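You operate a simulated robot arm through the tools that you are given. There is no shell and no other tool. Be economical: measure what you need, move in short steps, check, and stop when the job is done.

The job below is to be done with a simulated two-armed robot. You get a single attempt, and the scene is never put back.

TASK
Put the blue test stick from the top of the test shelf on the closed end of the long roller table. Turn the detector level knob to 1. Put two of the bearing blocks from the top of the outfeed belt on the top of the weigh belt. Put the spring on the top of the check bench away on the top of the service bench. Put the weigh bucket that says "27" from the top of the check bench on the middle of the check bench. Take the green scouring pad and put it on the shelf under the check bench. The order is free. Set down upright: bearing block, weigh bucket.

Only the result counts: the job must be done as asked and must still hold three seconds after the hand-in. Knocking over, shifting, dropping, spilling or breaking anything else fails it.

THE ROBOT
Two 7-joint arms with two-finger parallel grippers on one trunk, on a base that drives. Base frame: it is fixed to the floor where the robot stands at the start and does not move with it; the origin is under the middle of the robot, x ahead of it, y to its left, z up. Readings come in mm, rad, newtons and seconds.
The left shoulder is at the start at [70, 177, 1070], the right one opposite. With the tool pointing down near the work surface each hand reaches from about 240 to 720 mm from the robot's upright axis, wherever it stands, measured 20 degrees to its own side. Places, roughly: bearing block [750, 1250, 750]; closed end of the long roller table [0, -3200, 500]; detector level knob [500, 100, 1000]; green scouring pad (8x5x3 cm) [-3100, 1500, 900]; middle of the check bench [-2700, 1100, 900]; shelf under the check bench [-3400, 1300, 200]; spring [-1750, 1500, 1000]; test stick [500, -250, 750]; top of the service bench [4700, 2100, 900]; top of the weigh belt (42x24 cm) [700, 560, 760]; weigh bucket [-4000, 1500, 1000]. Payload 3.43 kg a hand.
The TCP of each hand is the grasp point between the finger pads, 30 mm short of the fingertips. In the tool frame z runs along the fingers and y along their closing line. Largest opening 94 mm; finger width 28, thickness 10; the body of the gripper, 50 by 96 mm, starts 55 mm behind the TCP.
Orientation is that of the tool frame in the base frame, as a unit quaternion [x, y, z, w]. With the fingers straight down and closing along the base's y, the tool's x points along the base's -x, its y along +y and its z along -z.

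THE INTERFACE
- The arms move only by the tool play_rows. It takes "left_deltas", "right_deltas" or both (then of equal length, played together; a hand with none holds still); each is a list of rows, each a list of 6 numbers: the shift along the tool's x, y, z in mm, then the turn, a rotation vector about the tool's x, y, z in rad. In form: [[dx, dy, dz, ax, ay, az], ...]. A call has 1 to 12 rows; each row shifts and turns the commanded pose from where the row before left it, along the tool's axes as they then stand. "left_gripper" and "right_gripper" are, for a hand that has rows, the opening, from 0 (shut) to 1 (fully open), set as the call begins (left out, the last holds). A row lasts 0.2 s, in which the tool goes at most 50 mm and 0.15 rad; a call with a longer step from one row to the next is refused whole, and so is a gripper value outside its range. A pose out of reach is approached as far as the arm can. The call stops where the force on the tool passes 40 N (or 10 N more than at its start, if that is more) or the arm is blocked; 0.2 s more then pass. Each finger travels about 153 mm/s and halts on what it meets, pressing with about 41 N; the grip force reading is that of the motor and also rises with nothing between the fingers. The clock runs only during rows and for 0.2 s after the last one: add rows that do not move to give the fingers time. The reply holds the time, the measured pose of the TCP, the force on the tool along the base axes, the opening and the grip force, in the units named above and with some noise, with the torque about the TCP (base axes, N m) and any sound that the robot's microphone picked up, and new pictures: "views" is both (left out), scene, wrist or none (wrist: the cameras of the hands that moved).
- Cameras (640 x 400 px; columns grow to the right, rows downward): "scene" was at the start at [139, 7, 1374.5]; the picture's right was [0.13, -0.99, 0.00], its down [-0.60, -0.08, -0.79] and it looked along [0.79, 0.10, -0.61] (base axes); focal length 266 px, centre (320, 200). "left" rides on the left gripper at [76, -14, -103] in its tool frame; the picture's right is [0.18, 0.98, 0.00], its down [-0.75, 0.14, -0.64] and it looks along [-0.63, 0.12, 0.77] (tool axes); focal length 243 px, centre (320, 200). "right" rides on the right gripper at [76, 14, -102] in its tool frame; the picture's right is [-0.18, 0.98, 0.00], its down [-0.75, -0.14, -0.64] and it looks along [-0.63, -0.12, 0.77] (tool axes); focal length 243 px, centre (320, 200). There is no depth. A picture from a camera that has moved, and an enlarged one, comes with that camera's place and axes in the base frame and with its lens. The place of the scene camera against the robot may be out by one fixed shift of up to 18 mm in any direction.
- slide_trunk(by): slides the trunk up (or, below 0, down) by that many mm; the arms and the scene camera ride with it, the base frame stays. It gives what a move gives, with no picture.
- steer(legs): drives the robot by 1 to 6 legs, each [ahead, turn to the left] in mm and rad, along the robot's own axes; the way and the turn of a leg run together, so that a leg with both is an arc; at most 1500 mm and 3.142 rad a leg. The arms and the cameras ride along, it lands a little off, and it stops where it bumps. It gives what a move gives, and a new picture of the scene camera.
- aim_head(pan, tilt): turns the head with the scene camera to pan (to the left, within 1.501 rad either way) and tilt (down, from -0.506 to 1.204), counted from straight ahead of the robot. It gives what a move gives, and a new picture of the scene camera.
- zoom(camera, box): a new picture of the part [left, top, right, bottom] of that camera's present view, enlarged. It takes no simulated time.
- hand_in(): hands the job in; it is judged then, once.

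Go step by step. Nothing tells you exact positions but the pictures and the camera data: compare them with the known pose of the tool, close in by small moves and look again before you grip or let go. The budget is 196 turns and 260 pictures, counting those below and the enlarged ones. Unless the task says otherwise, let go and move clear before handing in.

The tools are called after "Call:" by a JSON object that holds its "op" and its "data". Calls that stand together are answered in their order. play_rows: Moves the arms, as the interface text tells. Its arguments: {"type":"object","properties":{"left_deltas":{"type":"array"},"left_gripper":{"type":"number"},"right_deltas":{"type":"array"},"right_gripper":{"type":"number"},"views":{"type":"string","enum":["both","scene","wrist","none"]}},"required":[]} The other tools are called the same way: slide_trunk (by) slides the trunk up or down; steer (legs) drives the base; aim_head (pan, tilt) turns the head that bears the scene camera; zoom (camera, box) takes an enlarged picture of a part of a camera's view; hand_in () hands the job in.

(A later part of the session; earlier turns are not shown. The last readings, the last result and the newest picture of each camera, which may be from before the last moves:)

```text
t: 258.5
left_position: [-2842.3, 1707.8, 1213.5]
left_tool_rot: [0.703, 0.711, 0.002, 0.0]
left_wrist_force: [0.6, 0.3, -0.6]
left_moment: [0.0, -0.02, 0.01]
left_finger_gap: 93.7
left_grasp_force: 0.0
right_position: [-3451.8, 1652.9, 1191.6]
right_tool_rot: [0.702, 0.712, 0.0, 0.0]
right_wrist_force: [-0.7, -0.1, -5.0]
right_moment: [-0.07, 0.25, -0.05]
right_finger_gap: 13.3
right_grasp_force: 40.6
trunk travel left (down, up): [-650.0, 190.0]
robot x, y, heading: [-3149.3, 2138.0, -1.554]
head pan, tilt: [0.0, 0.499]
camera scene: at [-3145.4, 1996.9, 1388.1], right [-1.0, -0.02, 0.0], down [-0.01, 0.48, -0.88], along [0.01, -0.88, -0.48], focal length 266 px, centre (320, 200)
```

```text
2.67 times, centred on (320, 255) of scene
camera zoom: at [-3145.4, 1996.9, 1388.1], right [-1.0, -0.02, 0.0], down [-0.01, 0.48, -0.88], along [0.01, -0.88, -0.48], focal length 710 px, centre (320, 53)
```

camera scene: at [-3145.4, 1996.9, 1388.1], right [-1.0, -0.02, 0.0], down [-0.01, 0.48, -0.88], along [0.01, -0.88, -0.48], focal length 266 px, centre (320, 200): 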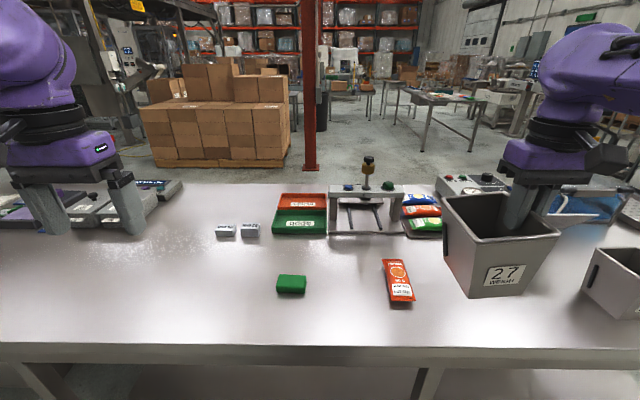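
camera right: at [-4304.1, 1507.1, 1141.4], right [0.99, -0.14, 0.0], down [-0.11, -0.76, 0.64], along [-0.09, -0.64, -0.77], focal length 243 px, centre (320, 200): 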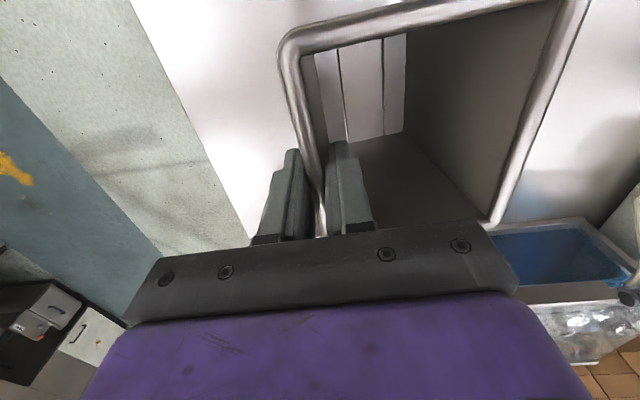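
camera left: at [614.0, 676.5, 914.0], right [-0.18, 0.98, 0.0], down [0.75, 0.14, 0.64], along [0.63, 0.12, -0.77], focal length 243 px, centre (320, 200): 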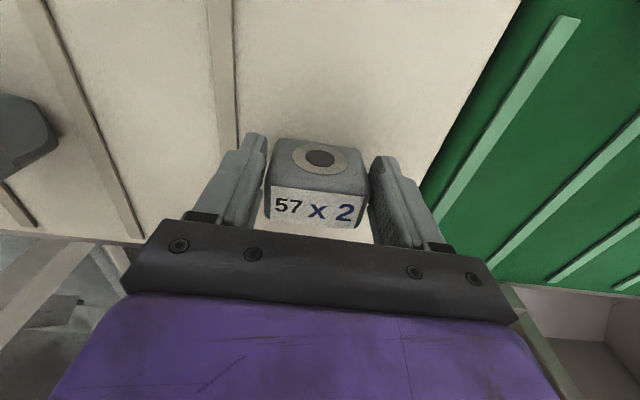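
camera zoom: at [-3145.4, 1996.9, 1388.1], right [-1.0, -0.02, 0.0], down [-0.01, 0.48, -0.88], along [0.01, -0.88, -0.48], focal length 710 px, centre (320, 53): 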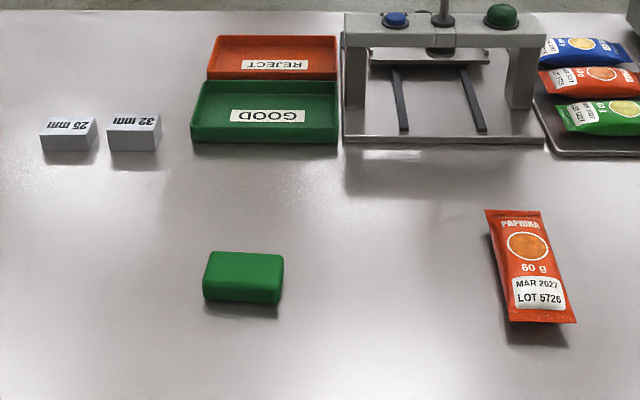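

Combining front and rear views, the bench top is at z ≈ 845 and the pad at about (−3065, 1492). I move in a bit and bring the left hand over the pad, turning it 90° to grip across the 5 cm side.

Call:
{"op": "steer", "data": {"legs": [[80, 0]]}}

Call:
{"op": "play_rows", "data": {"left_deltas": [[-16.5, -28, 30, 0, 0, 0], [-16.5, -28, 30, 0, 0, 0], [-16.5, -28, 30, 0, 0, 0], [-16.5, -28, 30, 0, 0, 0], [-16.5, -28, 30, 0, 0, 0], [-16.5, -28, 30, 0, 0, 0], [-16.5, -28, 30, 0, 0, 0], [-16.5, -28, 30, 0, 0, 0]], "views": "none"}}

Call:
{"op": "play_rows", "data": {"left_deltas": [[0, 0, 0, 0, 0, -0.143], [0, 0, 0, 0, 0, -0.143], [0, 0, 0, 0, 0, -0.143], [0, 0, 0, 0, 0, -0.143], [0, 0, 0, 0, 0, -0.143], [0, 0, 0, 0, 0, -0.143], [0, 0, 0, 0, 0, -0.143], [0, 0, 0, 0, 0, -0.143], [0, 0, 0, 0, 0, -0.143], [0, 0, 0, 0, 0, -0.143], [0, 0, 0, 0, 0, -0.143]], "views": "both"}}

```text
t: 259.5
left_position: [-2841.5, 1630.8, 1215.5]
left_tool_rot: [0.703, 0.711, -0.001, 0.001]
left_wrist_force: [-0.3, 0.7, 0.3]
left_moment: [-0.01, 0.01, 0.04]
left_finger_gap: 93.8
left_grasp_force: 0.0
right_position: [-3449.8, 1574.4, 1192.3]
right_tool_rot: [0.702, 0.712, -0.001, 0.002]
right_wrist_force: [-0.3, -0.2, -4.3]
right_moment: [-0.05, 0.25, -0.03]
right_finger_gap: 13.1
right_grasp_force: 41.0
trunk travel left (down, up): [-650.0, 190.0]
robot x, y, heading: [-3148.2, 2064.1, -1.557]
head pan, tilt: [0.0, 0.499]
camera scene: at [-3144.0, 1920.2, 1388.5], right [-1.0, -0.02, 0.0], down [-0.01, 0.48, -0.88], along [0.01, -0.88, -0.48], focal length 266 px, centre (320, 200)
```

scene: 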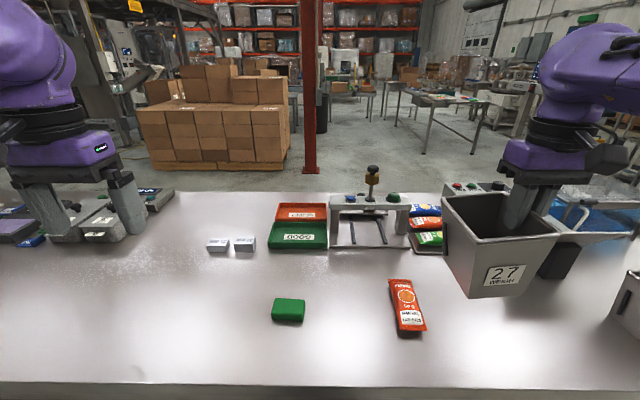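

```text
t: 261.3
left_position: [-3066.9, 1490.2, 972.5]
left_tool_rot: [0.703, 0.711, 0.0, 0.0]
left_wrist_force: [-1.2, 0.4, -0.4]
left_moment: [0.01, 0.0, -0.03]
left_finger_gap: 94.0
left_grasp_force: 0.1
right_position: [-3452.7, 1570.8, 1189.0]
right_tool_rot: [0.703, 0.711, 0.0, 0.0]
right_wrist_force: [-0.8, -1.0, -4.7]
right_moment: [-0.02, 0.25, 0.03]
right_finger_gap: 13.3
right_grasp_force: 40.9
trunk travel left (down, up): [-650.0, 190.0]
robot x, y, heading: [-3151.0, 2064.6, -1.556]
head pan, tilt: [0.0, 0.499]
```

```text
t: 263.7
left_position: [-3058.5, 1489.5, 980.0]
left_tool_rot: [-0.015, 1.0, -0.003, -0.012]
left_wrist_force: [0.4, -0.3, -0.4]
left_moment: [-0.01, 0.02, 0.04]
left_finger_gap: 94.0
left_grasp_force: 0.1
right_position: [-3450.8, 1572.7, 1191.5]
right_tool_rot: [0.702, 0.712, 0.0, 0.0]
right_wrist_force: [0.4, 0.6, -5.5]
right_moment: [-0.01, 0.23, 0.0]
right_finger_gap: 13.3
right_grasp_force: 41.0
trunk travel left (down, up): [-650.0, 190.0]
robot x, y, heading: [-3148.3, 2061.3, -1.556]
head pan, tilt: [0.0, 0.499]
camera scene: at [-3144.1, 1916.9, 1388.1], right [-1.0, -0.02, 0.0], down [-0.01, 0.48, -0.88], along [0.01, -0.88, -0.48], focal length 266 px, centre (320, 200)
camera left: at [-3131.1, 1473.6, 1084.6], right [-0.21, 0.98, 0.0], down [0.76, 0.17, 0.62], along [0.61, 0.13, -0.78], focal length 243 px, centre (320, 200)
```

scene: 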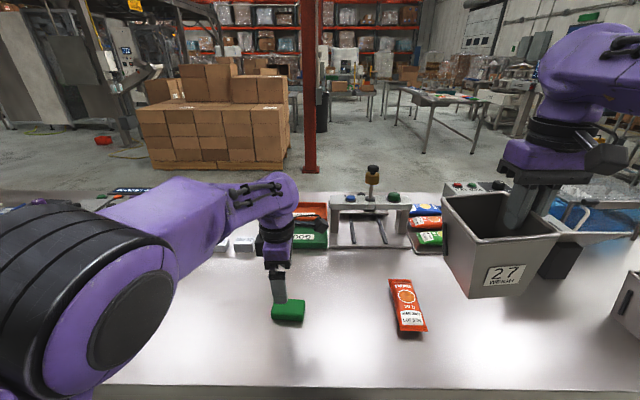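
left: 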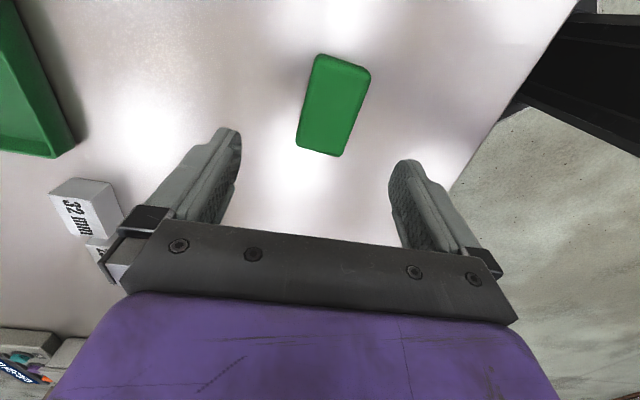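

The pad lies along x, centred at about (−3064, 1496). I shift and descend, with a look before closing.

Call:
{"op": "play_rows", "data": {"left_deltas": [[5, 6, 20, 0, 0, 0], [0, 0, 30, 0, 0, 0], [0, 0, 30, 0, 0, 0]], "views": "wrist"}}

```text
t: 264.5
left_position: [-3063.1, 1494.9, 896.0]
left_tool_rot: [-0.017, 1.0, 0.001, -0.013]
left_wrist_force: [-0.3, 0.5, -0.3]
left_moment: [0.01, -0.02, 0.0]
left_finger_gap: 93.7
left_grasp_force: 0.1
right_position: [-3450.6, 1571.2, 1191.6]
right_tool_rot: [0.703, 0.712, 0.0, 0.0]
right_wrist_force: [0.3, 0.5, -5.4]
right_moment: [-0.03, 0.26, -0.01]
right_finger_gap: 13.4
right_grasp_force: 41.5
trunk travel left (down, up): [-650.0, 190.0]
robot x, y, heading: [-3149.5, 2063.3, -1.555]
head pan, tilt: [0.0, 0.499]
camera left: at [-3134.9, 1478.1, 1000.9], right [-0.22, 0.98, 0.01], down [0.76, 0.17, 0.62], along [0.61, 0.14, -0.78], focal length 243 px, centre (320, 200)
```

left: 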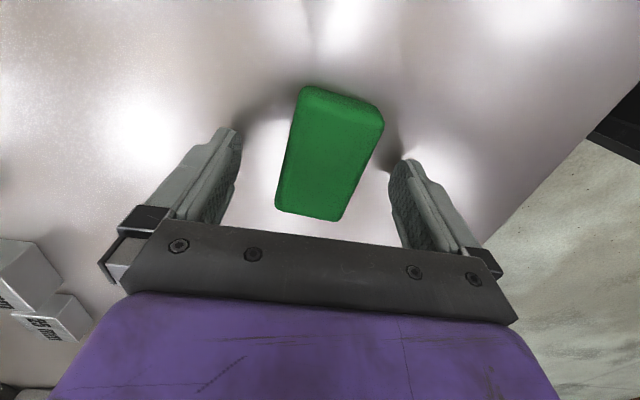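

The pad is well between the fingers. I lower 13 mm and close, then lift.

Call:
{"op": "play_rows", "data": {"left_deltas": [[5, 3, 13, 0, 0, 0], [0, 0, 0, 0, 0, 0]], "views": "none"}}

Call:
{"op": "play_rows", "data": {"left_deltas": [[0, 0, 0, 0, 0, 0], [0, 0, 0, 0, 0, 0], [0, 0, 0, 0, 0, 0]], "left_gripper": 0, "views": "none"}}

Call:
{"op": "play_rows", "data": {"left_deltas": [[0, 0, -20, 0, 0, 0], [0, 0, -40, 0, 0, 0], [0, 0, -45, 0, 0, 0]], "views": "wrist"}}

```text
t: 265.3
left_position: [-3065.6, 1497.7, 890.5]
left_tool_rot: [-0.023, 1.0, -0.006, -0.016]
left_wrist_force: [-4.5, 7.7, 19.8]
left_moment: [1.26, -0.1, 0.4]
left_finger_gap: 93.9
left_grasp_force: 0.1
right_position: [-3453.7, 1577.2, 1192.9]
right_tool_rot: [0.702, 0.712, 0.0, 0.002]
right_wrist_force: [0.3, 0.3, -6.3]
right_moment: [-0.03, 0.26, -0.01]
right_finger_gap: 13.4
right_grasp_force: 40.8
trunk travel left (down, up): [-650.0, 190.0]
robot x, y, heading: [-3148.0, 2061.7, -1.556]
head pan, tilt: [0.0, 0.499]
stopped in row 2 (left hand): the force on the tool passed its limit at 42 N (the readings are from after the stop); the commanded pose is now the measured one
```

```text
t: 265.6
left_position: [-3063.0, 1497.9, 891.2]
left_tool_rot: [-0.023, 1.0, -0.002, -0.018]
left_wrist_force: [-1.0, 5.4, 16.1]
left_moment: [0.16, -0.02, -0.05]
left_finger_gap: 47.5
left_grasp_force: 36.4
right_position: [-3450.6, 1574.5, 1190.8]
right_tool_rot: [0.702, 0.712, 0.0, -0.001]
right_wrist_force: [0.8, 0.2, -5.9]
right_moment: [-0.02, 0.24, -0.03]
right_finger_gap: 13.4
right_grasp_force: 41.2
trunk travel left (down, up): [-650.0, 190.0]
robot x, y, heading: [-3149.6, 2064.7, -1.552]
head pan, tilt: [0.0, 0.499]
stopped in row 1 (left hand): the force on the tool passed its limit at 48 N (the readings are from after the stop); the commanded pose is now the measured one
```

```text
t: 266.4
left_position: [-3061.3, 1497.0, 994.3]
left_tool_rot: [-0.021, 1.0, 0.0, -0.016]
left_wrist_force: [-0.1, 0.4, -0.6]
left_moment: [0.01, -0.02, 0.04]
left_finger_gap: 44.9
left_grasp_force: 40.9
right_position: [-3450.8, 1572.7, 1190.6]
right_tool_rot: [0.702, 0.712, -0.001, 0.0]
right_wrist_force: [0.1, -0.1, -5.5]
right_moment: [0.0, 0.22, 0.01]
right_finger_gap: 13.4
right_grasp_force: 40.9
trunk travel left (down, up): [-650.0, 190.0]
robot x, y, heading: [-3150.3, 2063.1, -1.556]
head pan, tilt: [0.0, 0.499]
camera left: at [-3132.3, 1479.2, 1098.3], right [-0.23, 0.97, 0.01], down [0.77, 0.17, 0.62], along [0.6, 0.14, -0.79], focal length 243 px, centre (320, 200)
```

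left: 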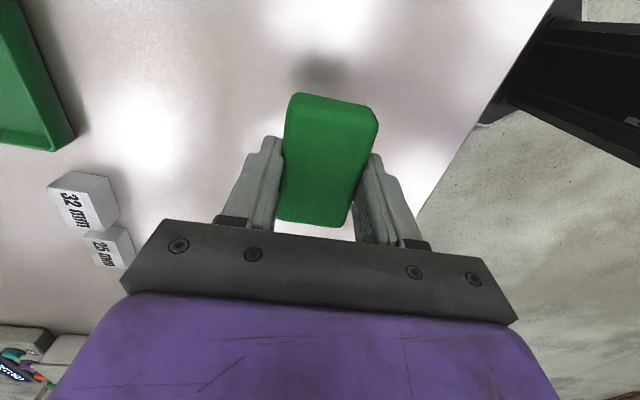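

The pad is held (45 mm), bench top is at z ≈ 860. I back off clear of the bench, lower the trunk and look at the shelf below.

Call:
{"op": "steer", "data": {"legs": [[-290, 0]]}}

Call:
{"op": "slide_trunk", "data": {"by": -600}}

Call:
{"op": "aim_head", "data": {"pan": 0, "tilt": 0.4}}

```text
t: 268.4
left_position: [-3064.8, 1789.1, 992.1]
left_tool_rot: [-0.023, 1.0, 0.002, -0.016]
left_wrist_force: [0.8, 0.0, 0.3]
left_moment: [-0.01, 0.0, -0.03]
left_finger_gap: 44.6
left_grasp_force: 41.0
right_position: [-3453.9, 1863.2, 1190.4]
right_tool_rot: [0.701, 0.713, 0.0, -0.001]
right_wrist_force: [0.2, -0.3, -5.5]
right_moment: [-0.02, 0.27, 0.03]
right_finger_gap: 13.1
right_grasp_force: 41.2
trunk travel left (down, up): [-650.0, 190.0]
robot x, y, heading: [-3154.0, 2355.2, -1.553]
head pan, tilt: [0.0, 0.499]
camera scene: at [-3148.8, 2208.6, 1388.0], right [-1.0, -0.02, 0.0], down [-0.01, 0.48, -0.88], along [0.02, -0.88, -0.48], focal length 266 px, centre (320, 200)
```

scene: 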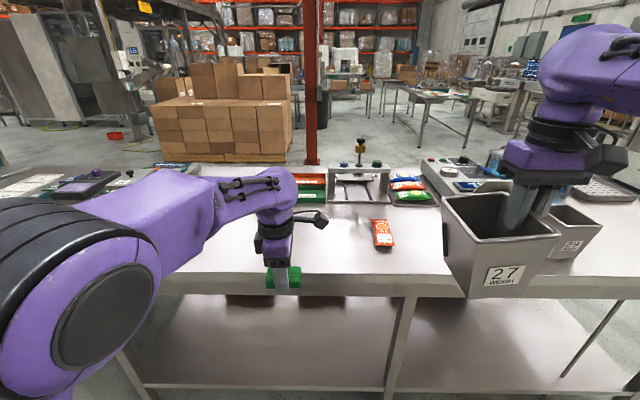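

```text
refused: -600 is not a number from -400 to 400
```

```text
t: 269.0
left_position: [-3064.5, 1789.8, 993.9]
left_tool_rot: [-0.024, 1.0, 0.0, -0.016]
left_wrist_force: [-1.2, -0.4, -0.4]
left_moment: [0.01, 0.0, 0.0]
left_finger_gap: 44.5
left_grasp_force: 41.3
right_position: [-3453.3, 1865.1, 1189.8]
right_tool_rot: [0.702, 0.712, 0.0, 0.0]
right_wrist_force: [-0.1, 0.2, -5.3]
right_moment: [-0.02, 0.24, -0.03]
right_finger_gap: 13.2
right_grasp_force: 40.8
trunk travel left (down, up): [-650.0, 190.0]
robot x, y, heading: [-3153.8, 2354.2, -1.556]
head pan, tilt: [0.0, 0.4]
camera scene: at [-3148.7, 2208.2, 1397.3], right [-1.0, -0.02, 0.0], down [-0.01, 0.39, -0.92], along [0.02, -0.92, -0.39], focal length 266 px, centre (320, 200)
```

scene: 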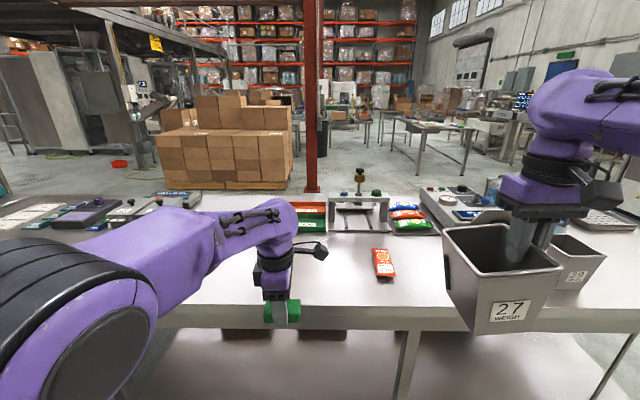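

The shelf extends to y ≈ 1630 at the rear and is free there, with boxes only at the front. First I tuck the right hand with the bucket aside and back so that it clears the bench edge.

Call:
{"op": "play_rows", "data": {"right_deltas": [[0, -25, 20, 0, 0, 0], [0, -25, 20, 0, 0, 0], [25, -25, 20, 0, 0, 0], [25, -25, 20, 0, 0, 0], [30, -25, 15, 0, 0, 0], [30, -25, 10, 0, 0, 0], [30, -20, 10, 0, 0, 0], [30, -10, 0, 0, 0, 0], [30, 0, 0, 0, 0, 0]], "views": "scene"}}

```text
t: 271.0
left_position: [-3063.6, 1790.6, 994.5]
left_tool_rot: [-0.024, 1.0, 0.0, -0.017]
left_wrist_force: [0.4, -0.1, 0.1]
left_moment: [-0.04, 0.01, 0.0]
left_finger_gap: 44.4
left_grasp_force: 41.3
right_position: [-3636.2, 2062.2, 1076.1]
right_tool_rot: [0.701, 0.713, 0.0, 0.001]
right_wrist_force: [0.2, 0.8, -6.4]
right_moment: [-0.03, 0.22, 0.03]
right_finger_gap: 13.4
right_grasp_force: 41.2
trunk travel left (down, up): [-650.0, 190.0]
robot x, y, heading: [-3155.2, 2354.4, -1.55]
head pan, tilt: [0.0, 0.4]
camera scene: at [-3148.3, 2209.0, 1397.4], right [-1.0, -0.02, 0.0], down [-0.01, 0.39, -0.92], along [0.02, -0.92, -0.39], focal length 266 px, centre (320, 200)
```

scene: 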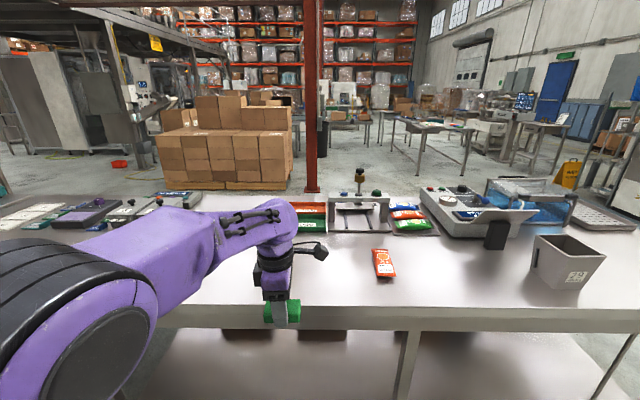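

Right hand is tucked. Now I lower the trunk 600 mm in two slides and look.

Call:
{"op": "slide_trunk", "data": {"by": -400}}

Call:
{"op": "slide_trunk", "data": {"by": -220}}

Call:
{"op": "aim_head", "data": {"pan": 0.1, "tilt": 0.45}}

```text
t: 274.9
left_position: [-3064.9, 1788.3, 593.3]
left_tool_rot: [-0.024, 1.0, 0.001, -0.017]
left_wrist_force: [-0.2, -0.4, -0.9]
left_moment: [-0.02, 0.02, -0.01]
left_finger_gap: 44.8
left_grasp_force: 41.0
right_position: [-3636.2, 2061.9, 675.7]
right_tool_rot: [0.702, 0.713, 0.0, 0.001]
right_wrist_force: [-0.4, 1.0, -5.2]
right_moment: [0.0, 0.23, 0.0]
right_finger_gap: 13.2
right_grasp_force: 41.2
trunk travel left (down, up): [-250.0, 590.0]
robot x, y, heading: [-3153.8, 2356.0, -1.56]
head pan, tilt: [0.0, 0.4]
```

```text
t: 277.2
left_position: [-3064.0, 1789.5, 372.8]
left_tool_rot: [-0.024, 1.0, 0.0, -0.016]
left_wrist_force: [0.7, -0.1, 0.6]
left_moment: [-0.02, 0.04, -0.01]
left_finger_gap: 44.6
left_grasp_force: 40.9
right_position: [-3635.6, 2061.7, 456.1]
right_tool_rot: [0.702, 0.712, 0.0, 0.001]
right_wrist_force: [0.3, -0.1, -5.9]
right_moment: [-0.05, 0.24, -0.02]
right_finger_gap: 13.3
right_grasp_force: 40.8
trunk travel left (down, up): [-30.0, 810.0]
robot x, y, heading: [-3153.0, 2354.8, -1.551]
head pan, tilt: [0.0, 0.4]
```

```text
t: 277.9
left_position: [-3064.3, 1788.9, 373.7]
left_tool_rot: [-0.024, 1.0, 0.0, -0.017]
left_wrist_force: [-0.5, -0.9, -0.8]
left_moment: [-0.01, 0.01, -0.02]
left_finger_gap: 44.7
left_grasp_force: 40.9
right_position: [-3636.3, 2062.9, 455.5]
right_tool_rot: [0.702, 0.713, 0.0, 0.0]
right_wrist_force: [0.0, 0.6, -5.3]
right_moment: [-0.03, 0.26, -0.01]
right_finger_gap: 13.3
right_grasp_force: 40.7
trunk travel left (down, up): [-30.0, 810.0]
robot x, y, heading: [-3153.8, 2355.3, -1.552]
head pan, tilt: [0.099, 0.45]
camera scene: at [-3139.6, 2209.5, 772.6], right [-0.99, -0.12, 0.0], down [-0.05, 0.43, -0.9], along [0.11, -0.89, -0.44], focal length 266 px, centre (320, 200)
```

scene: 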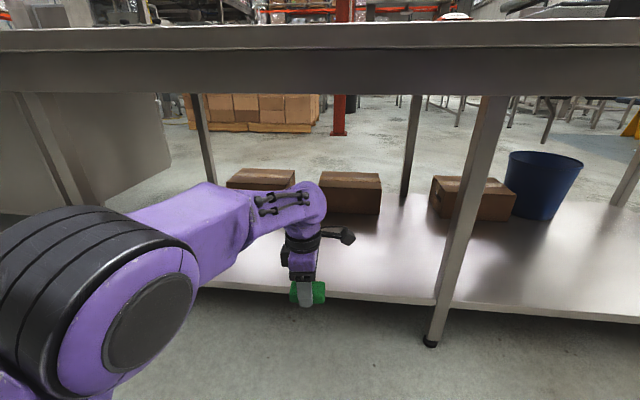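

Very clear: shelf surface z ≈ 197, apron bottom z ≈ 730, boxes far at the front. I lower the left hand to z ≈ 290 and drive it in under the bench.

Call:
{"op": "play_rows", "data": {"left_deltas": [[0, 0, 40, 0, 0, 0], [0, 0, 40, 0, 0, 0]], "views": "none"}}

Call:
{"op": "steer", "data": {"legs": [[270, 0]]}}

```text
t: 278.5
left_position: [-3066.7, 1789.0, 294.1]
left_tool_rot: [-0.024, 1.0, 0.0, -0.018]
left_wrist_force: [0.3, 1.2, -0.1]
left_moment: [-0.02, -0.02, 0.01]
left_finger_gap: 44.4
left_grasp_force: 40.9
right_position: [-3636.2, 2061.4, 455.5]
right_tool_rot: [0.701, 0.713, 0.0, 0.0]
right_wrist_force: [-0.7, -0.6, -4.5]
right_moment: [-0.03, 0.22, 0.01]
right_finger_gap: 13.4
right_grasp_force: 41.0
trunk travel left (down, up): [-30.0, 810.0]
robot x, y, heading: [-3155.8, 2356.3, -1.556]
head pan, tilt: [0.099, 0.45]
```

```text
t: 280.4
left_position: [-3064.0, 1516.8, 292.3]
left_tool_rot: [-0.022, 1.0, 0.0, -0.017]
left_wrist_force: [0.6, 0.3, -1.0]
left_moment: [0.03, 0.01, 0.01]
left_finger_gap: 44.3
left_grasp_force: 41.2
right_position: [-3632.1, 1790.4, 455.6]
right_tool_rot: [0.702, 0.712, 0.0, 0.001]
right_wrist_force: [-0.2, -0.6, -5.7]
right_moment: [-0.05, 0.27, -0.02]
right_finger_gap: 13.3
right_grasp_force: 40.8
trunk travel left (down, up): [-30.0, 810.0]
robot x, y, heading: [-3146.4, 2081.5, -1.55]
head pan, tilt: [0.099, 0.45]
camera scene: at [-3135.5, 1937.6, 772.6], right [-0.99, -0.11, 0.0], down [-0.05, 0.43, -0.9], along [0.1, -0.89, -0.44], focal length 266 px, centre (320, 200)
```

scene: 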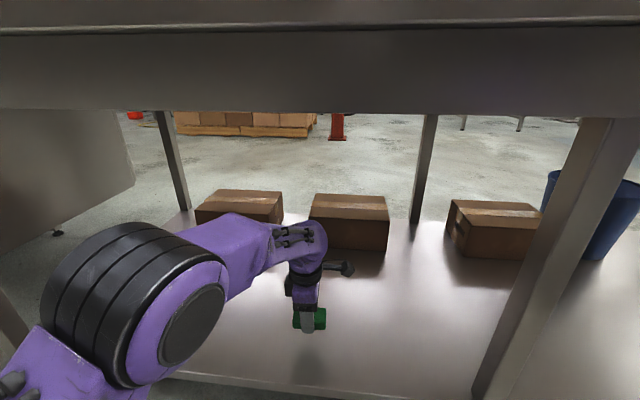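

The pad is over the shelf with clear space. I lower it to contact in small steps.

Call:
{"op": "play_rows", "data": {"left_deltas": [[0, 0, 30, 0, 0, 0], [0, 0, 20, 0, 0, 0], [0, 0, 5, 0, 0, 0], [0, 0, 3, 0, 0, 0], [0, 0, 3, 0, 0, 0]], "views": "wrist"}}

```text
t: 281.6
left_position: [-3065.4, 1516.0, 232.2]
left_tool_rot: [-0.022, 1.0, 0.0, -0.016]
left_wrist_force: [-0.2, 0.5, 0.2]
left_moment: [-0.02, 0.0, -0.04]
left_finger_gap: 44.5
left_grasp_force: 41.0
right_position: [-3632.9, 1791.7, 455.7]
right_tool_rot: [0.702, 0.712, 0.0, 0.001]
right_wrist_force: [0.4, 0.6, -4.9]
right_moment: [-0.03, 0.24, -0.03]
right_finger_gap: 13.2
right_grasp_force: 41.1
trunk travel left (down, up): [-30.0, 810.0]
robot x, y, heading: [-3148.4, 2084.3, -1.554]
head pan, tilt: [0.099, 0.45]
camera left: at [-3136.7, 1498.7, 336.6], right [-0.23, 0.97, 0.01], down [0.77, 0.17, 0.62], along [0.6, 0.15, -0.79], focal length 243 px, centre (320, 200)
```

left: 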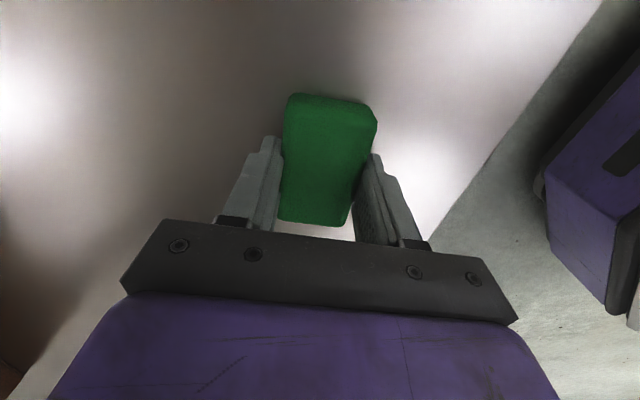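

Not touching yet; I lower further in 2 mm steps.

Call:
{"op": "play_rows", "data": {"left_deltas": [[0, 0, 2, 0, 0, 0], [0, 0, 2, 0, 0, 0], [0, 0, 2, 0, 0, 0], [0, 0, 2, 0, 0, 0], [0, 0, 2, 0, 0, 0]], "views": "none"}}

```text
t: 282.5
left_position: [-3067.3, 1515.0, 230.7]
left_tool_rot: [-0.022, 1.0, -0.006, -0.018]
left_wrist_force: [0.1, 3.1, 22.8]
left_moment: [0.61, -0.24, -0.03]
left_finger_gap: 44.7
left_grasp_force: 41.1
right_position: [-3632.5, 1792.1, 455.0]
right_tool_rot: [0.702, 0.712, 0.0, 0.001]
right_wrist_force: [-1.2, -0.4, -5.9]
right_moment: [-0.03, 0.22, -0.02]
right_finger_gap: 13.2
right_grasp_force: 40.9
trunk travel left (down, up): [-30.0, 810.0]
robot x, y, heading: [-3149.8, 2082.3, -1.552]
head pan, tilt: [0.099, 0.45]
stopped in row 4 (left hand): the force on the tool passed its limit at 42 N (the readings are from after the stop); the commanded pose is now the measured one
```

Contact with the shelf at z ≈ 230. I open the left hand, rise 60 mm and look.

Call:
{"op": "play_rows", "data": {"left_deltas": [[0, 0, -1, 0, 0, 0], [0, 0, 0, 0, 0, 0], [0, 0, 0, 0, 0, 0], [0, 0, -10, 0, 0, 0], [0, 0, -30, 0, 0, 0], [0, 0, -30, 0, 0, 0]], "left_gripper": 1, "views": "both"}}

```text
t: 283.9
left_position: [-3061.9, 1516.6, 297.2]
left_tool_rot: [-0.021, 1.0, 0.0, -0.016]
left_wrist_force: [0.4, 0.0, 0.0]
left_moment: [-0.03, 0.01, 0.0]
left_finger_gap: 93.9
left_grasp_force: 0.1
right_position: [-3633.1, 1791.5, 455.8]
right_tool_rot: [0.702, 0.712, 0.0, 0.0]
right_wrist_force: [0.6, -0.6, -6.1]
right_moment: [-0.03, 0.21, 0.02]
right_finger_gap: 13.2
right_grasp_force: 40.9
trunk travel left (down, up): [-30.0, 810.0]
robot x, y, heading: [-3151.2, 2083.6, -1.553]
head pan, tilt: [0.099, 0.45]
camera scene: at [-3135.4, 1937.7, 772.5], right [-0.99, -0.11, 0.0], down [-0.05, 0.43, -0.9], along [0.1, -0.89, -0.44], focal length 266 px, centre (320, 200)
camera left: at [-3134.0, 1498.2, 402.1], right [-0.23, 0.97, 0.01], down [0.77, 0.18, 0.62], along [0.6, 0.14, -0.79], focal length 243 px, centre (320, 200)
```

scene: 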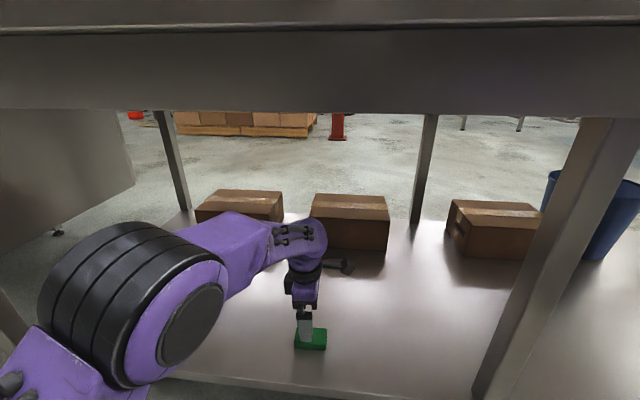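
left: 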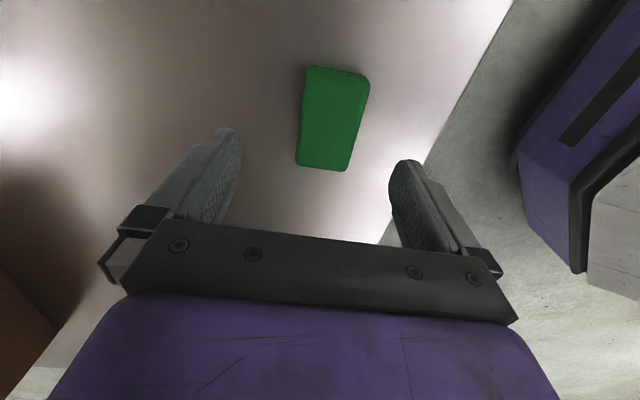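

The green pad rests on the shelf. I back out, raise the trunk, turn the left hand back, and drive along the back to the spring.

Call:
{"op": "steer", "data": {"legs": [[-290, 0]]}}

Call:
{"op": "slide_trunk", "data": {"by": 400}}

Call:
{"op": "slide_trunk", "data": {"by": 220}}

Call:
{"op": "play_rows", "data": {"left_deltas": [[0, 0, -30, 0, 0, 0.143], [0, 0, -30, 0, 0, 0.143], [0, 0, -30, 0, 0, 0.143], [0, 0, -30, 0, 0, 0.143], [0, 0, -30, 0, 0, 0.143], [0, 0, -30, 0, 0, 0.143], [0, 0, -20, 0, 0, 0.143], [0, 0, 0, 0, 0, 0.143], [0, 0, 0, 0, 0, 0.143], [0, 0, 0, 0, 0, 0.143], [0, 0, 0, 0, 0, 0.143]], "views": "none"}}

Call:
{"op": "steer", "data": {"legs": [[0, 1.55], [1300, 0], [0, -1.57]]}}

```text
t: 285.9
left_position: [-3066.4, 1803.4, 297.6]
left_tool_rot: [-0.023, 1.0, -0.001, -0.017]
left_wrist_force: [0.9, -0.1, 0.5]
left_moment: [0.0, 0.02, 0.0]
left_finger_gap: 93.8
left_grasp_force: 0.0
right_position: [-3637.2, 2078.6, 456.1]
right_tool_rot: [0.702, 0.712, 0.001, 0.0]
right_wrist_force: [-0.7, 1.1, -5.3]
right_moment: [-0.02, 0.24, -0.02]
right_finger_gap: 13.1
right_grasp_force: 41.5
trunk travel left (down, up): [-30.0, 810.0]
robot x, y, heading: [-3153.5, 2374.0, -1.548]
head pan, tilt: [0.099, 0.45]
camera scene: at [-3139.9, 2226.2, 772.6], right [-0.99, -0.12, 0.0], down [-0.05, 0.43, -0.9], along [0.11, -0.89, -0.44], focal length 266 px, centre (320, 200)
```

scene: 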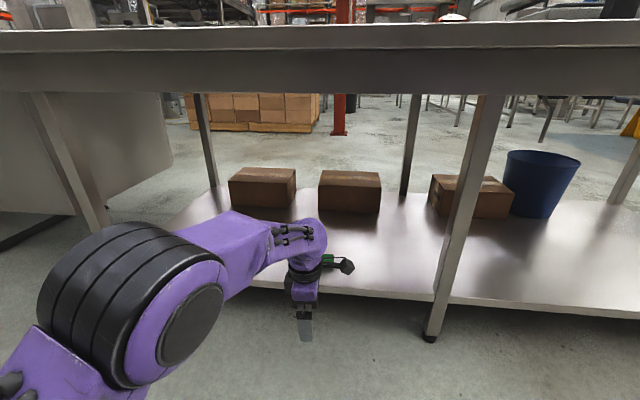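

```text
t: 289.7
left_position: [-3065.8, 1803.7, 698.4]
left_tool_rot: [-0.023, 1.0, -0.002, -0.017]
left_wrist_force: [-0.2, -0.4, 0.1]
left_moment: [-0.02, 0.02, 0.0]
left_finger_gap: 94.0
left_grasp_force: 0.0
right_position: [-3637.0, 2077.7, 855.4]
right_tool_rot: [0.701, 0.713, 0.0, 0.0]
right_wrist_force: [-0.5, -1.4, -4.6]
right_moment: [-0.03, 0.25, 0.04]
right_finger_gap: 13.3
right_grasp_force: 41.4
trunk travel left (down, up): [-430.0, 410.0]
robot x, y, heading: [-3156.2, 2368.9, -1.551]
head pan, tilt: [0.099, 0.45]
```

```text
t: 292.1
left_position: [-3065.9, 1802.8, 917.7]
left_tool_rot: [-0.024, 1.0, -0.002, -0.016]
left_wrist_force: [0.6, -1.0, 1.1]
left_moment: [0.03, 0.0, 0.01]
left_finger_gap: 93.9
left_grasp_force: 0.0
right_position: [-3636.2, 2077.0, 1075.7]
right_tool_rot: [0.702, 0.712, 0.001, -0.001]
right_wrist_force: [0.0, 1.1, -5.3]
right_moment: [-0.06, 0.24, 0.02]
right_finger_gap: 13.2
right_grasp_force: 41.2
trunk travel left (down, up): [-650.0, 190.0]
robot x, y, heading: [-3155.3, 2369.2, -1.555]
head pan, tilt: [0.099, 0.45]
```

```text
t: 294.5
left_position: [-3059.6, 1805.1, 1117.0]
left_tool_rot: [0.692, 0.722, -0.013, -0.01]
left_wrist_force: [0.3, 0.5, 0.1]
left_moment: [-0.01, 0.01, 0.03]
left_finger_gap: 94.2
left_grasp_force: 0.0
right_position: [-3636.3, 2078.1, 1075.0]
right_tool_rot: [0.702, 0.713, 0.001, -0.001]
right_wrist_force: [0.6, -0.2, -5.4]
right_moment: [-0.01, 0.24, 0.02]
right_finger_gap: 13.1
right_grasp_force: 40.4
trunk travel left (down, up): [-650.0, 190.0]
robot x, y, heading: [-3152.8, 2368.0, -1.55]
head pan, tilt: [0.099, 0.45]
```

```text
t: 308.6
left_position: [-1784.4, 1826.2, 1117.9]
left_tool_rot: [0.696, 0.717, -0.013, -0.011]
left_wrist_force: [-0.4, -0.1, 0.1]
left_moment: [-0.02, -0.02, 0.01]
left_finger_gap: 94.2
left_grasp_force: 0.1
right_position: [-2358.0, 2107.2, 1074.9]
right_tool_rot: [0.706, 0.708, 0.0, -0.001]
right_wrist_force: [-0.4, -0.1, -5.7]
right_moment: [-0.03, 0.24, -0.02]
right_finger_gap: 13.3
right_grasp_force: 41.4
trunk travel left (down, up): [-650.0, 190.0]
robot x, y, heading: [-1873.2, 2394.4, -1.566]
head pan, tilt: [0.099, 0.45]
camera scene: at [-1860.1, 2248.8, 1392.6], right [-0.99, -0.1, 0.0], down [-0.04, 0.43, -0.9], along [0.09, -0.9, -0.44], focal length 266 px, centre (320, 200)
```

scene: 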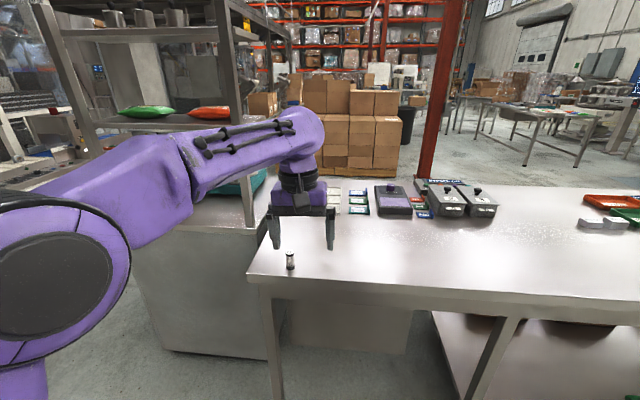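

The spring stands at about (−1708, 1634), 860–920 high. I drive in 200 mm and put the left hand above it with a partly open gripper.

Call:
{"op": "steer", "data": {"legs": [[200, 0]]}}

Call:
{"op": "play_rows", "data": {"left_deltas": [[0, 26, 28, 0, 0, 0], [0, 26, 28, 0, 0, 0], [0, 24, 28, 0, 0, 0]], "left_gripper": 0.6, "views": "wrist"}}

```text
t: 310.2
left_position: [-1786.2, 1631.5, 1118.5]
left_tool_rot: [0.697, 0.717, -0.014, -0.01]
left_wrist_force: [0.4, 0.4, -0.6]
left_moment: [0.01, 0.0, -0.01]
left_finger_gap: 94.0
left_grasp_force: 0.1
right_position: [-2358.2, 1914.5, 1075.7]
right_tool_rot: [0.707, 0.707, 0.0, 0.001]
right_wrist_force: [0.0, 0.0, -5.8]
right_moment: [-0.03, 0.24, 0.04]
right_finger_gap: 13.3
right_grasp_force: 41.1
trunk travel left (down, up): [-650.0, 190.0]
robot x, y, heading: [-1872.5, 2202.2, -1.57]
head pan, tilt: [0.099, 0.45]
camera scene: at [-1859.8, 2055.0, 1392.7], right [-0.99, -0.1, 0.0], down [-0.04, 0.43, -0.9], along [0.09, -0.9, -0.44], focal length 266 px, centre (320, 200)
```

scene: 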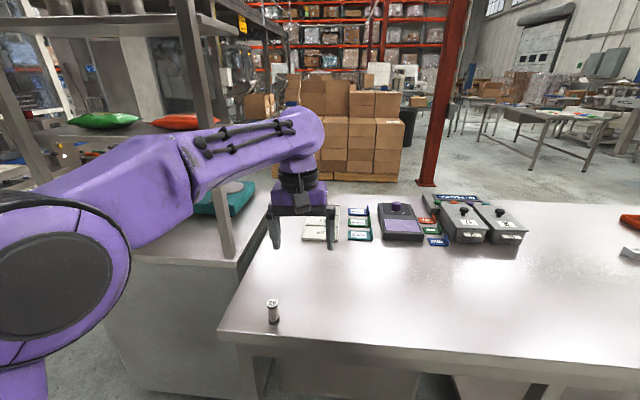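

```text
t: 311.0
left_position: [-1713.7, 1636.7, 1030.8]
left_tool_rot: [0.697, 0.717, -0.013, -0.011]
left_wrist_force: [-0.5, 0.5, 0.4]
left_moment: [0.0, 0.0, -0.01]
left_finger_gap: 56.5
left_grasp_force: 0.0
right_position: [-2358.7, 1914.9, 1076.7]
right_tool_rot: [0.707, 0.707, 0.0, 0.0]
right_wrist_force: [0.4, 0.1, -5.3]
right_moment: [-0.04, 0.24, -0.01]
right_finger_gap: 13.2
right_grasp_force: 40.7
trunk travel left (down, up): [-650.0, 190.0]
robot x, y, heading: [-1872.9, 2199.4, -1.57]
head pan, tilt: [0.099, 0.45]
camera left: at [-1724.4, 1711.5, 1133.8], right [0.98, 0.21, -0.03], down [0.18, -0.75, 0.64], along [0.11, -0.63, -0.77], focal length 243 px, centre (320, 200)
```

left: 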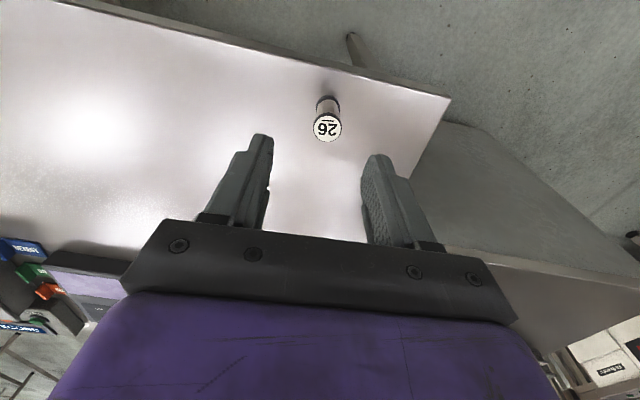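

I check this object closely before gripping it.

Call:
{"op": "zoom", "data": {"camera": "scene", "box": [240, 280, 310, 340]}}

Call:
{"op": "zoom", "data": {"camera": "left", "box": [280, 70, 380, 160]}}

```text
6.67 times, centred on (275, 310) of scene
camera zoom: at [-1859.0, 2054.0, 1392.6], right [-0.99, -0.1, 0.0], down [-0.04, 0.43, -0.9], along [0.09, -0.9, -0.44], focal length 1774 px, centre (620, -533)
```

zoom: 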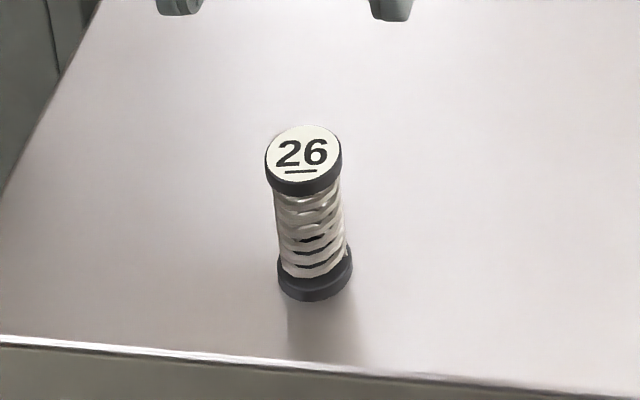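

```text
4.44 times, centred on (330, 115) of left
camera zoom: at [-1724.4, 1711.5, 1133.8], right [0.98, 0.21, -0.03], down [0.18, -0.75, 0.64], along [0.11, -0.63, -0.77], focal length 1078 px, centre (276, 578)
```

zoom: 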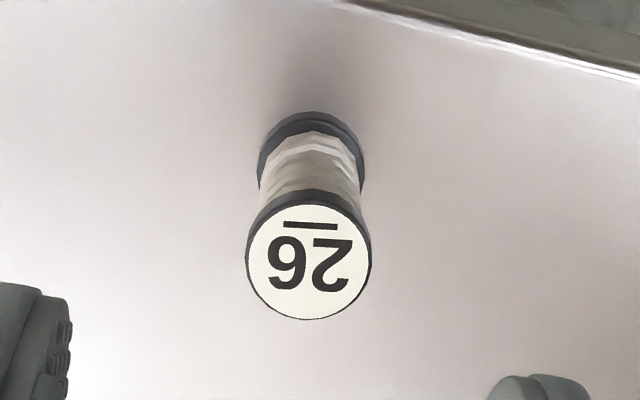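

It is the coil spring with end caps (26 on top), at about (−1705, 1626), 860–929 high. I level the hand, centre it and descend.

Call:
{"op": "play_rows", "data": {"left_deltas": [[-11, 8, 0, -0.034, 0, 0], [0, 0, 40, 0, 0, 0], [0, 0, 40, 0, 0, 0]], "views": "wrist"}}

```text
t: 311.8
left_position: [-1703.7, 1624.6, 951.6]
left_tool_rot: [0.696, 0.718, 0.0, 0.002]
left_wrist_force: [-0.3, -0.4, -0.2]
left_moment: [0.01, -0.03, 0.01]
left_finger_gap: 56.4
left_grasp_force: 0.0
right_position: [-2358.7, 1915.0, 1075.4]
right_tool_rot: [0.707, 0.707, 0.001, -0.001]
right_wrist_force: [0.1, -0.4, -5.0]
right_moment: [-0.03, 0.25, -0.02]
right_finger_gap: 13.2
right_grasp_force: 40.8
trunk travel left (down, up): [-650.0, 190.0]
robot x, y, heading: [-1869.4, 2202.2, -1.564]
head pan, tilt: [0.099, 0.45]
camera left: at [-1720.1, 1699.8, 1054.5], right [0.98, 0.21, 0.0], down [0.16, -0.75, 0.64], along [0.14, -0.63, -0.76], focal length 243 px, centre (320, 200)
```

left: 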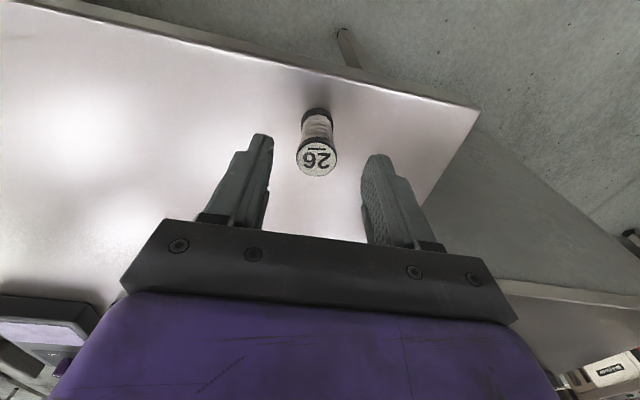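

Aligned: the spring's axis is at (−1704, 1623). I lower 50 mm and close.

Call:
{"op": "play_rows", "data": {"left_deltas": [[0, 0, 25, 0, 0, 0], [0, 0, 24, 0, 0, 0], [0, 0, 0, 0, 0, 0]], "views": "wrist"}}

Call:
{"op": "play_rows", "data": {"left_deltas": [[0, 0, 0, 0, 0, 0], [0, 0, 0, 0, 0, 0], [0, 0, 0, 0, 0, 0]], "left_gripper": 0, "views": "wrist"}}

```text
t: 312.6
left_position: [-1704.2, 1623.4, 902.9]
left_tool_rot: [0.697, 0.717, -0.001, 0.002]
left_wrist_force: [-0.2, -0.1, 0.0]
left_moment: [-0.04, 0.06, 0.02]
left_finger_gap: 56.6
left_grasp_force: 0.1
right_position: [-2358.5, 1915.1, 1075.7]
right_tool_rot: [0.707, 0.707, 0.0, 0.0]
right_wrist_force: [0.4, 0.5, -6.0]
right_moment: [-0.05, 0.23, 0.04]
right_finger_gap: 13.1
right_grasp_force: 40.8
trunk travel left (down, up): [-650.0, 190.0]
robot x, y, heading: [-1870.4, 2204.1, -1.576]
head pan, tilt: [0.099, 0.45]
camera left: at [-1719.9, 1699.6, 1004.4], right [0.98, 0.21, 0.0], down [0.16, -0.75, 0.64], along [0.14, -0.63, -0.76], focal length 243 px, centre (320, 200)
```

left: 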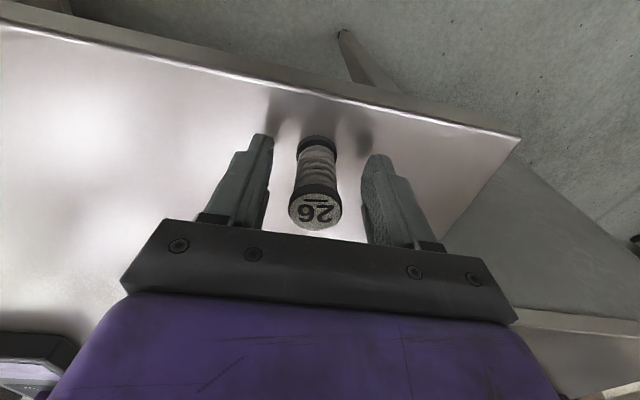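

```text
t: 313.4
left_position: [-1704.6, 1623.5, 902.0]
left_tool_rot: [0.696, 0.718, -0.001, 0.003]
left_wrist_force: [-0.8, -0.7, 1.4]
left_moment: [-0.01, -0.02, 0.02]
left_finger_gap: 25.8
left_grasp_force: 41.1
right_position: [-2357.7, 1914.0, 1074.8]
right_tool_rot: [0.707, 0.707, 0.0, 0.0]
right_wrist_force: [-0.4, -0.4, -6.0]
right_moment: [0.01, 0.21, 0.01]
right_finger_gap: 13.1
right_grasp_force: 41.4
trunk travel left (down, up): [-650.0, 190.0]
robot x, y, heading: [-1871.0, 2200.0, -1.571]
head pan, tilt: [0.099, 0.45]
camera left: at [-1719.9, 1699.1, 1004.4], right [0.98, 0.21, 0.0], down [0.16, -0.75, 0.64], along [0.14, -0.63, -0.76], focal length 243 px, centre (320, 200)
```

left: 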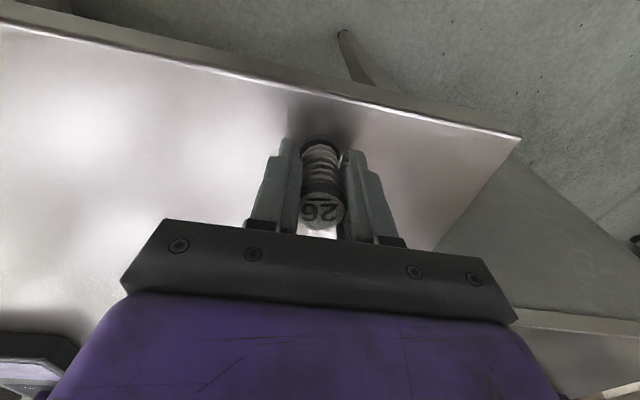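

The spring is held. I lift it, bring the bucket hand back in front, back off and turn east to check the way round.

Call:
{"op": "play_rows", "data": {"left_deltas": [[0, 0, -20, 0, 0, 0], [0, 0, -40, 0, 0, 0], [0, 0, -45, 0, 0, 0], [0, 0, -45, 0, 0, 0], [0, 0, -45, 0, 0, 0], [0, 0, -45, 0, 0, 0]], "views": "none"}}

Call:
{"op": "steer", "data": {"legs": [[-250, 0]]}}

Call:
{"op": "play_rows", "data": {"right_deltas": [[-25, 22, -10, 0, 0, 0], [-25, 22, -10, 0, 0, 0], [-25, 22, -10, 0, 0, 0], [-25, 22, -10, 0, 0, 0], [-25, 22, -10, 0, 0, 0], [-25, 22, -10, 0, 0, 0], [-25, 22, -10, 0, 0, 0], [-25, 22, -10, 0, 0, 0]], "views": "none"}}

Call:
{"op": "aim_head", "data": {"pan": 0, "tilt": 0.4}}

Call:
{"op": "steer", "data": {"legs": [[0, 1.57]]}}

```text
t: 314.8
left_position: [-1701.1, 1624.0, 1142.5]
left_tool_rot: [0.696, 0.718, 0.0, 0.002]
left_wrist_force: [0.1, 0.7, -0.3]
left_moment: [0.02, -0.01, -0.02]
left_finger_gap: 25.4
left_grasp_force: 41.2
right_position: [-2358.6, 1915.4, 1075.9]
right_tool_rot: [0.708, 0.706, 0.001, 0.0]
right_wrist_force: [-0.2, -0.5, -6.5]
right_moment: [0.01, 0.22, -0.02]
right_finger_gap: 13.5
right_grasp_force: 40.9
trunk travel left (down, up): [-650.0, 190.0]
robot x, y, heading: [-1870.5, 2203.1, -1.57]
head pan, tilt: [0.099, 0.45]
```

```text
t: 316.6
left_position: [-1702.0, 1875.4, 1139.9]
left_tool_rot: [0.696, 0.718, 0.0, 0.001]
left_wrist_force: [-0.2, -0.5, -0.2]
left_moment: [0.0, 0.0, 0.03]
left_finger_gap: 25.6
left_grasp_force: 41.1
right_position: [-2358.0, 2165.8, 1075.1]
right_tool_rot: [0.706, 0.708, 0.001, 0.0]
right_wrist_force: [0.1, -0.4, -5.4]
right_moment: [-0.01, 0.25, -0.02]
right_finger_gap: 13.5
right_grasp_force: 40.9
trunk travel left (down, up): [-650.0, 190.0]
robot x, y, heading: [-1869.5, 2454.4, -1.567]
head pan, tilt: [0.099, 0.45]
camera scene: at [-1860.2, 2304.9, 1392.5], right [-0.99, -0.1, 0.0], down [-0.04, 0.43, -0.9], along [0.09, -0.9, -0.44], focal length 266 px, centre (320, 200)
```

scene: 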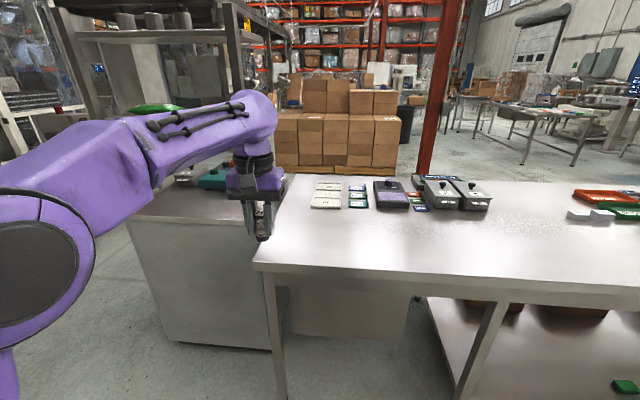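

```text
t: 318.4
left_position: [-1702.4, 1873.7, 1140.4]
left_tool_rot: [0.697, 0.718, -0.001, 0.0]
left_wrist_force: [0.7, -0.4, -0.7]
left_moment: [0.02, 0.02, -0.01]
left_finger_gap: 25.6
left_grasp_force: 41.2
right_position: [-2181.2, 1963.3, 1153.3]
right_tool_rot: [0.706, 0.708, 0.002, -0.002]
right_wrist_force: [0.5, -0.1, -4.6]
right_moment: [-0.03, 0.22, -0.02]
right_finger_gap: 13.3
right_grasp_force: 41.0
trunk travel left (down, up): [-650.0, 190.0]
robot x, y, heading: [-1872.5, 2452.7, -1.563]
head pan, tilt: [0.099, 0.45]
```

```text
t: 319.1
left_position: [-1701.5, 1874.5, 1141.2]
left_tool_rot: [0.697, 0.717, -0.001, 0.001]
left_wrist_force: [0.1, -0.6, -0.7]
left_moment: [0.0, 0.01, 0.01]
left_finger_gap: 25.4
left_grasp_force: 40.5
right_position: [-2181.2, 1965.6, 1153.4]
right_tool_rot: [0.707, 0.708, 0.001, -0.001]
right_wrist_force: [-0.3, 0.0, -5.3]
right_moment: [-0.04, 0.22, -0.01]
right_finger_gap: 13.7
right_grasp_force: 40.5
trunk travel left (down, up): [-650.0, 190.0]
robot x, y, heading: [-1872.8, 2448.3, -1.568]
head pan, tilt: [0.0, 0.4]
camera scene: at [-1869.0, 2304.1, 1397.2], right [-1.0, 0.0, 0.0], down [0.0, 0.39, -0.92], along [0.0, -0.92, -0.39], focal length 266 px, centre (320, 200)
```

scene: 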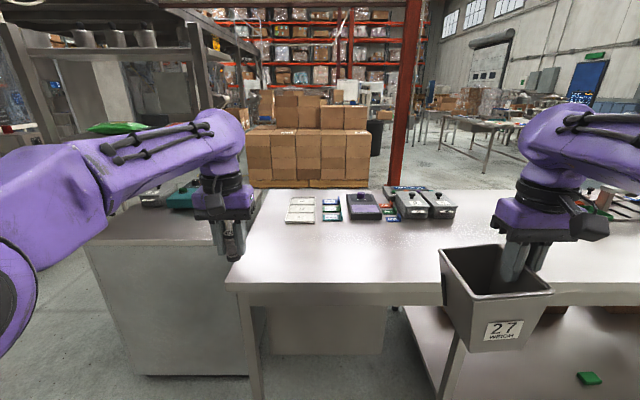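

```text
t: 323.2
left_position: [-1287.9, 2596.6, 1141.6]
left_tool_rot: [0.007, 1.0, 0.001, 0.002]
left_wrist_force: [0.0, 0.0, -0.3]
left_moment: [0.01, -0.01, -0.01]
left_finger_gap: 25.5
left_grasp_force: 40.8
right_position: [-1398.5, 2121.3, 1153.6]
right_tool_rot: [0.022, 1.0, 0.0, -0.001]
right_wrist_force: [-0.3, -0.4, -5.9]
right_moment: [-0.25, -0.02, 0.0]
right_finger_gap: 13.4
right_grasp_force: 41.0
trunk travel left (down, up): [-650.0, 190.0]
robot x, y, heading: [-1872.0, 2452.2, -0.043]
head pan, tilt: [0.0, 0.4]
camera scene: at [-1725.5, 2441.3, 1397.2], right [-0.04, -1.0, 0.0], down [-0.39, 0.02, -0.92], along [0.92, -0.04, -0.39], focal length 266 px, centre (320, 200)
```

scene: 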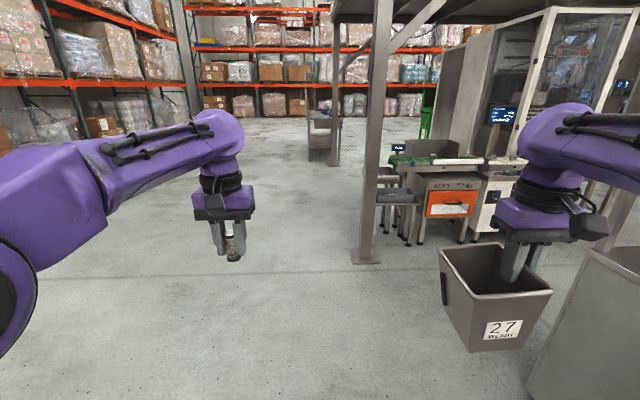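

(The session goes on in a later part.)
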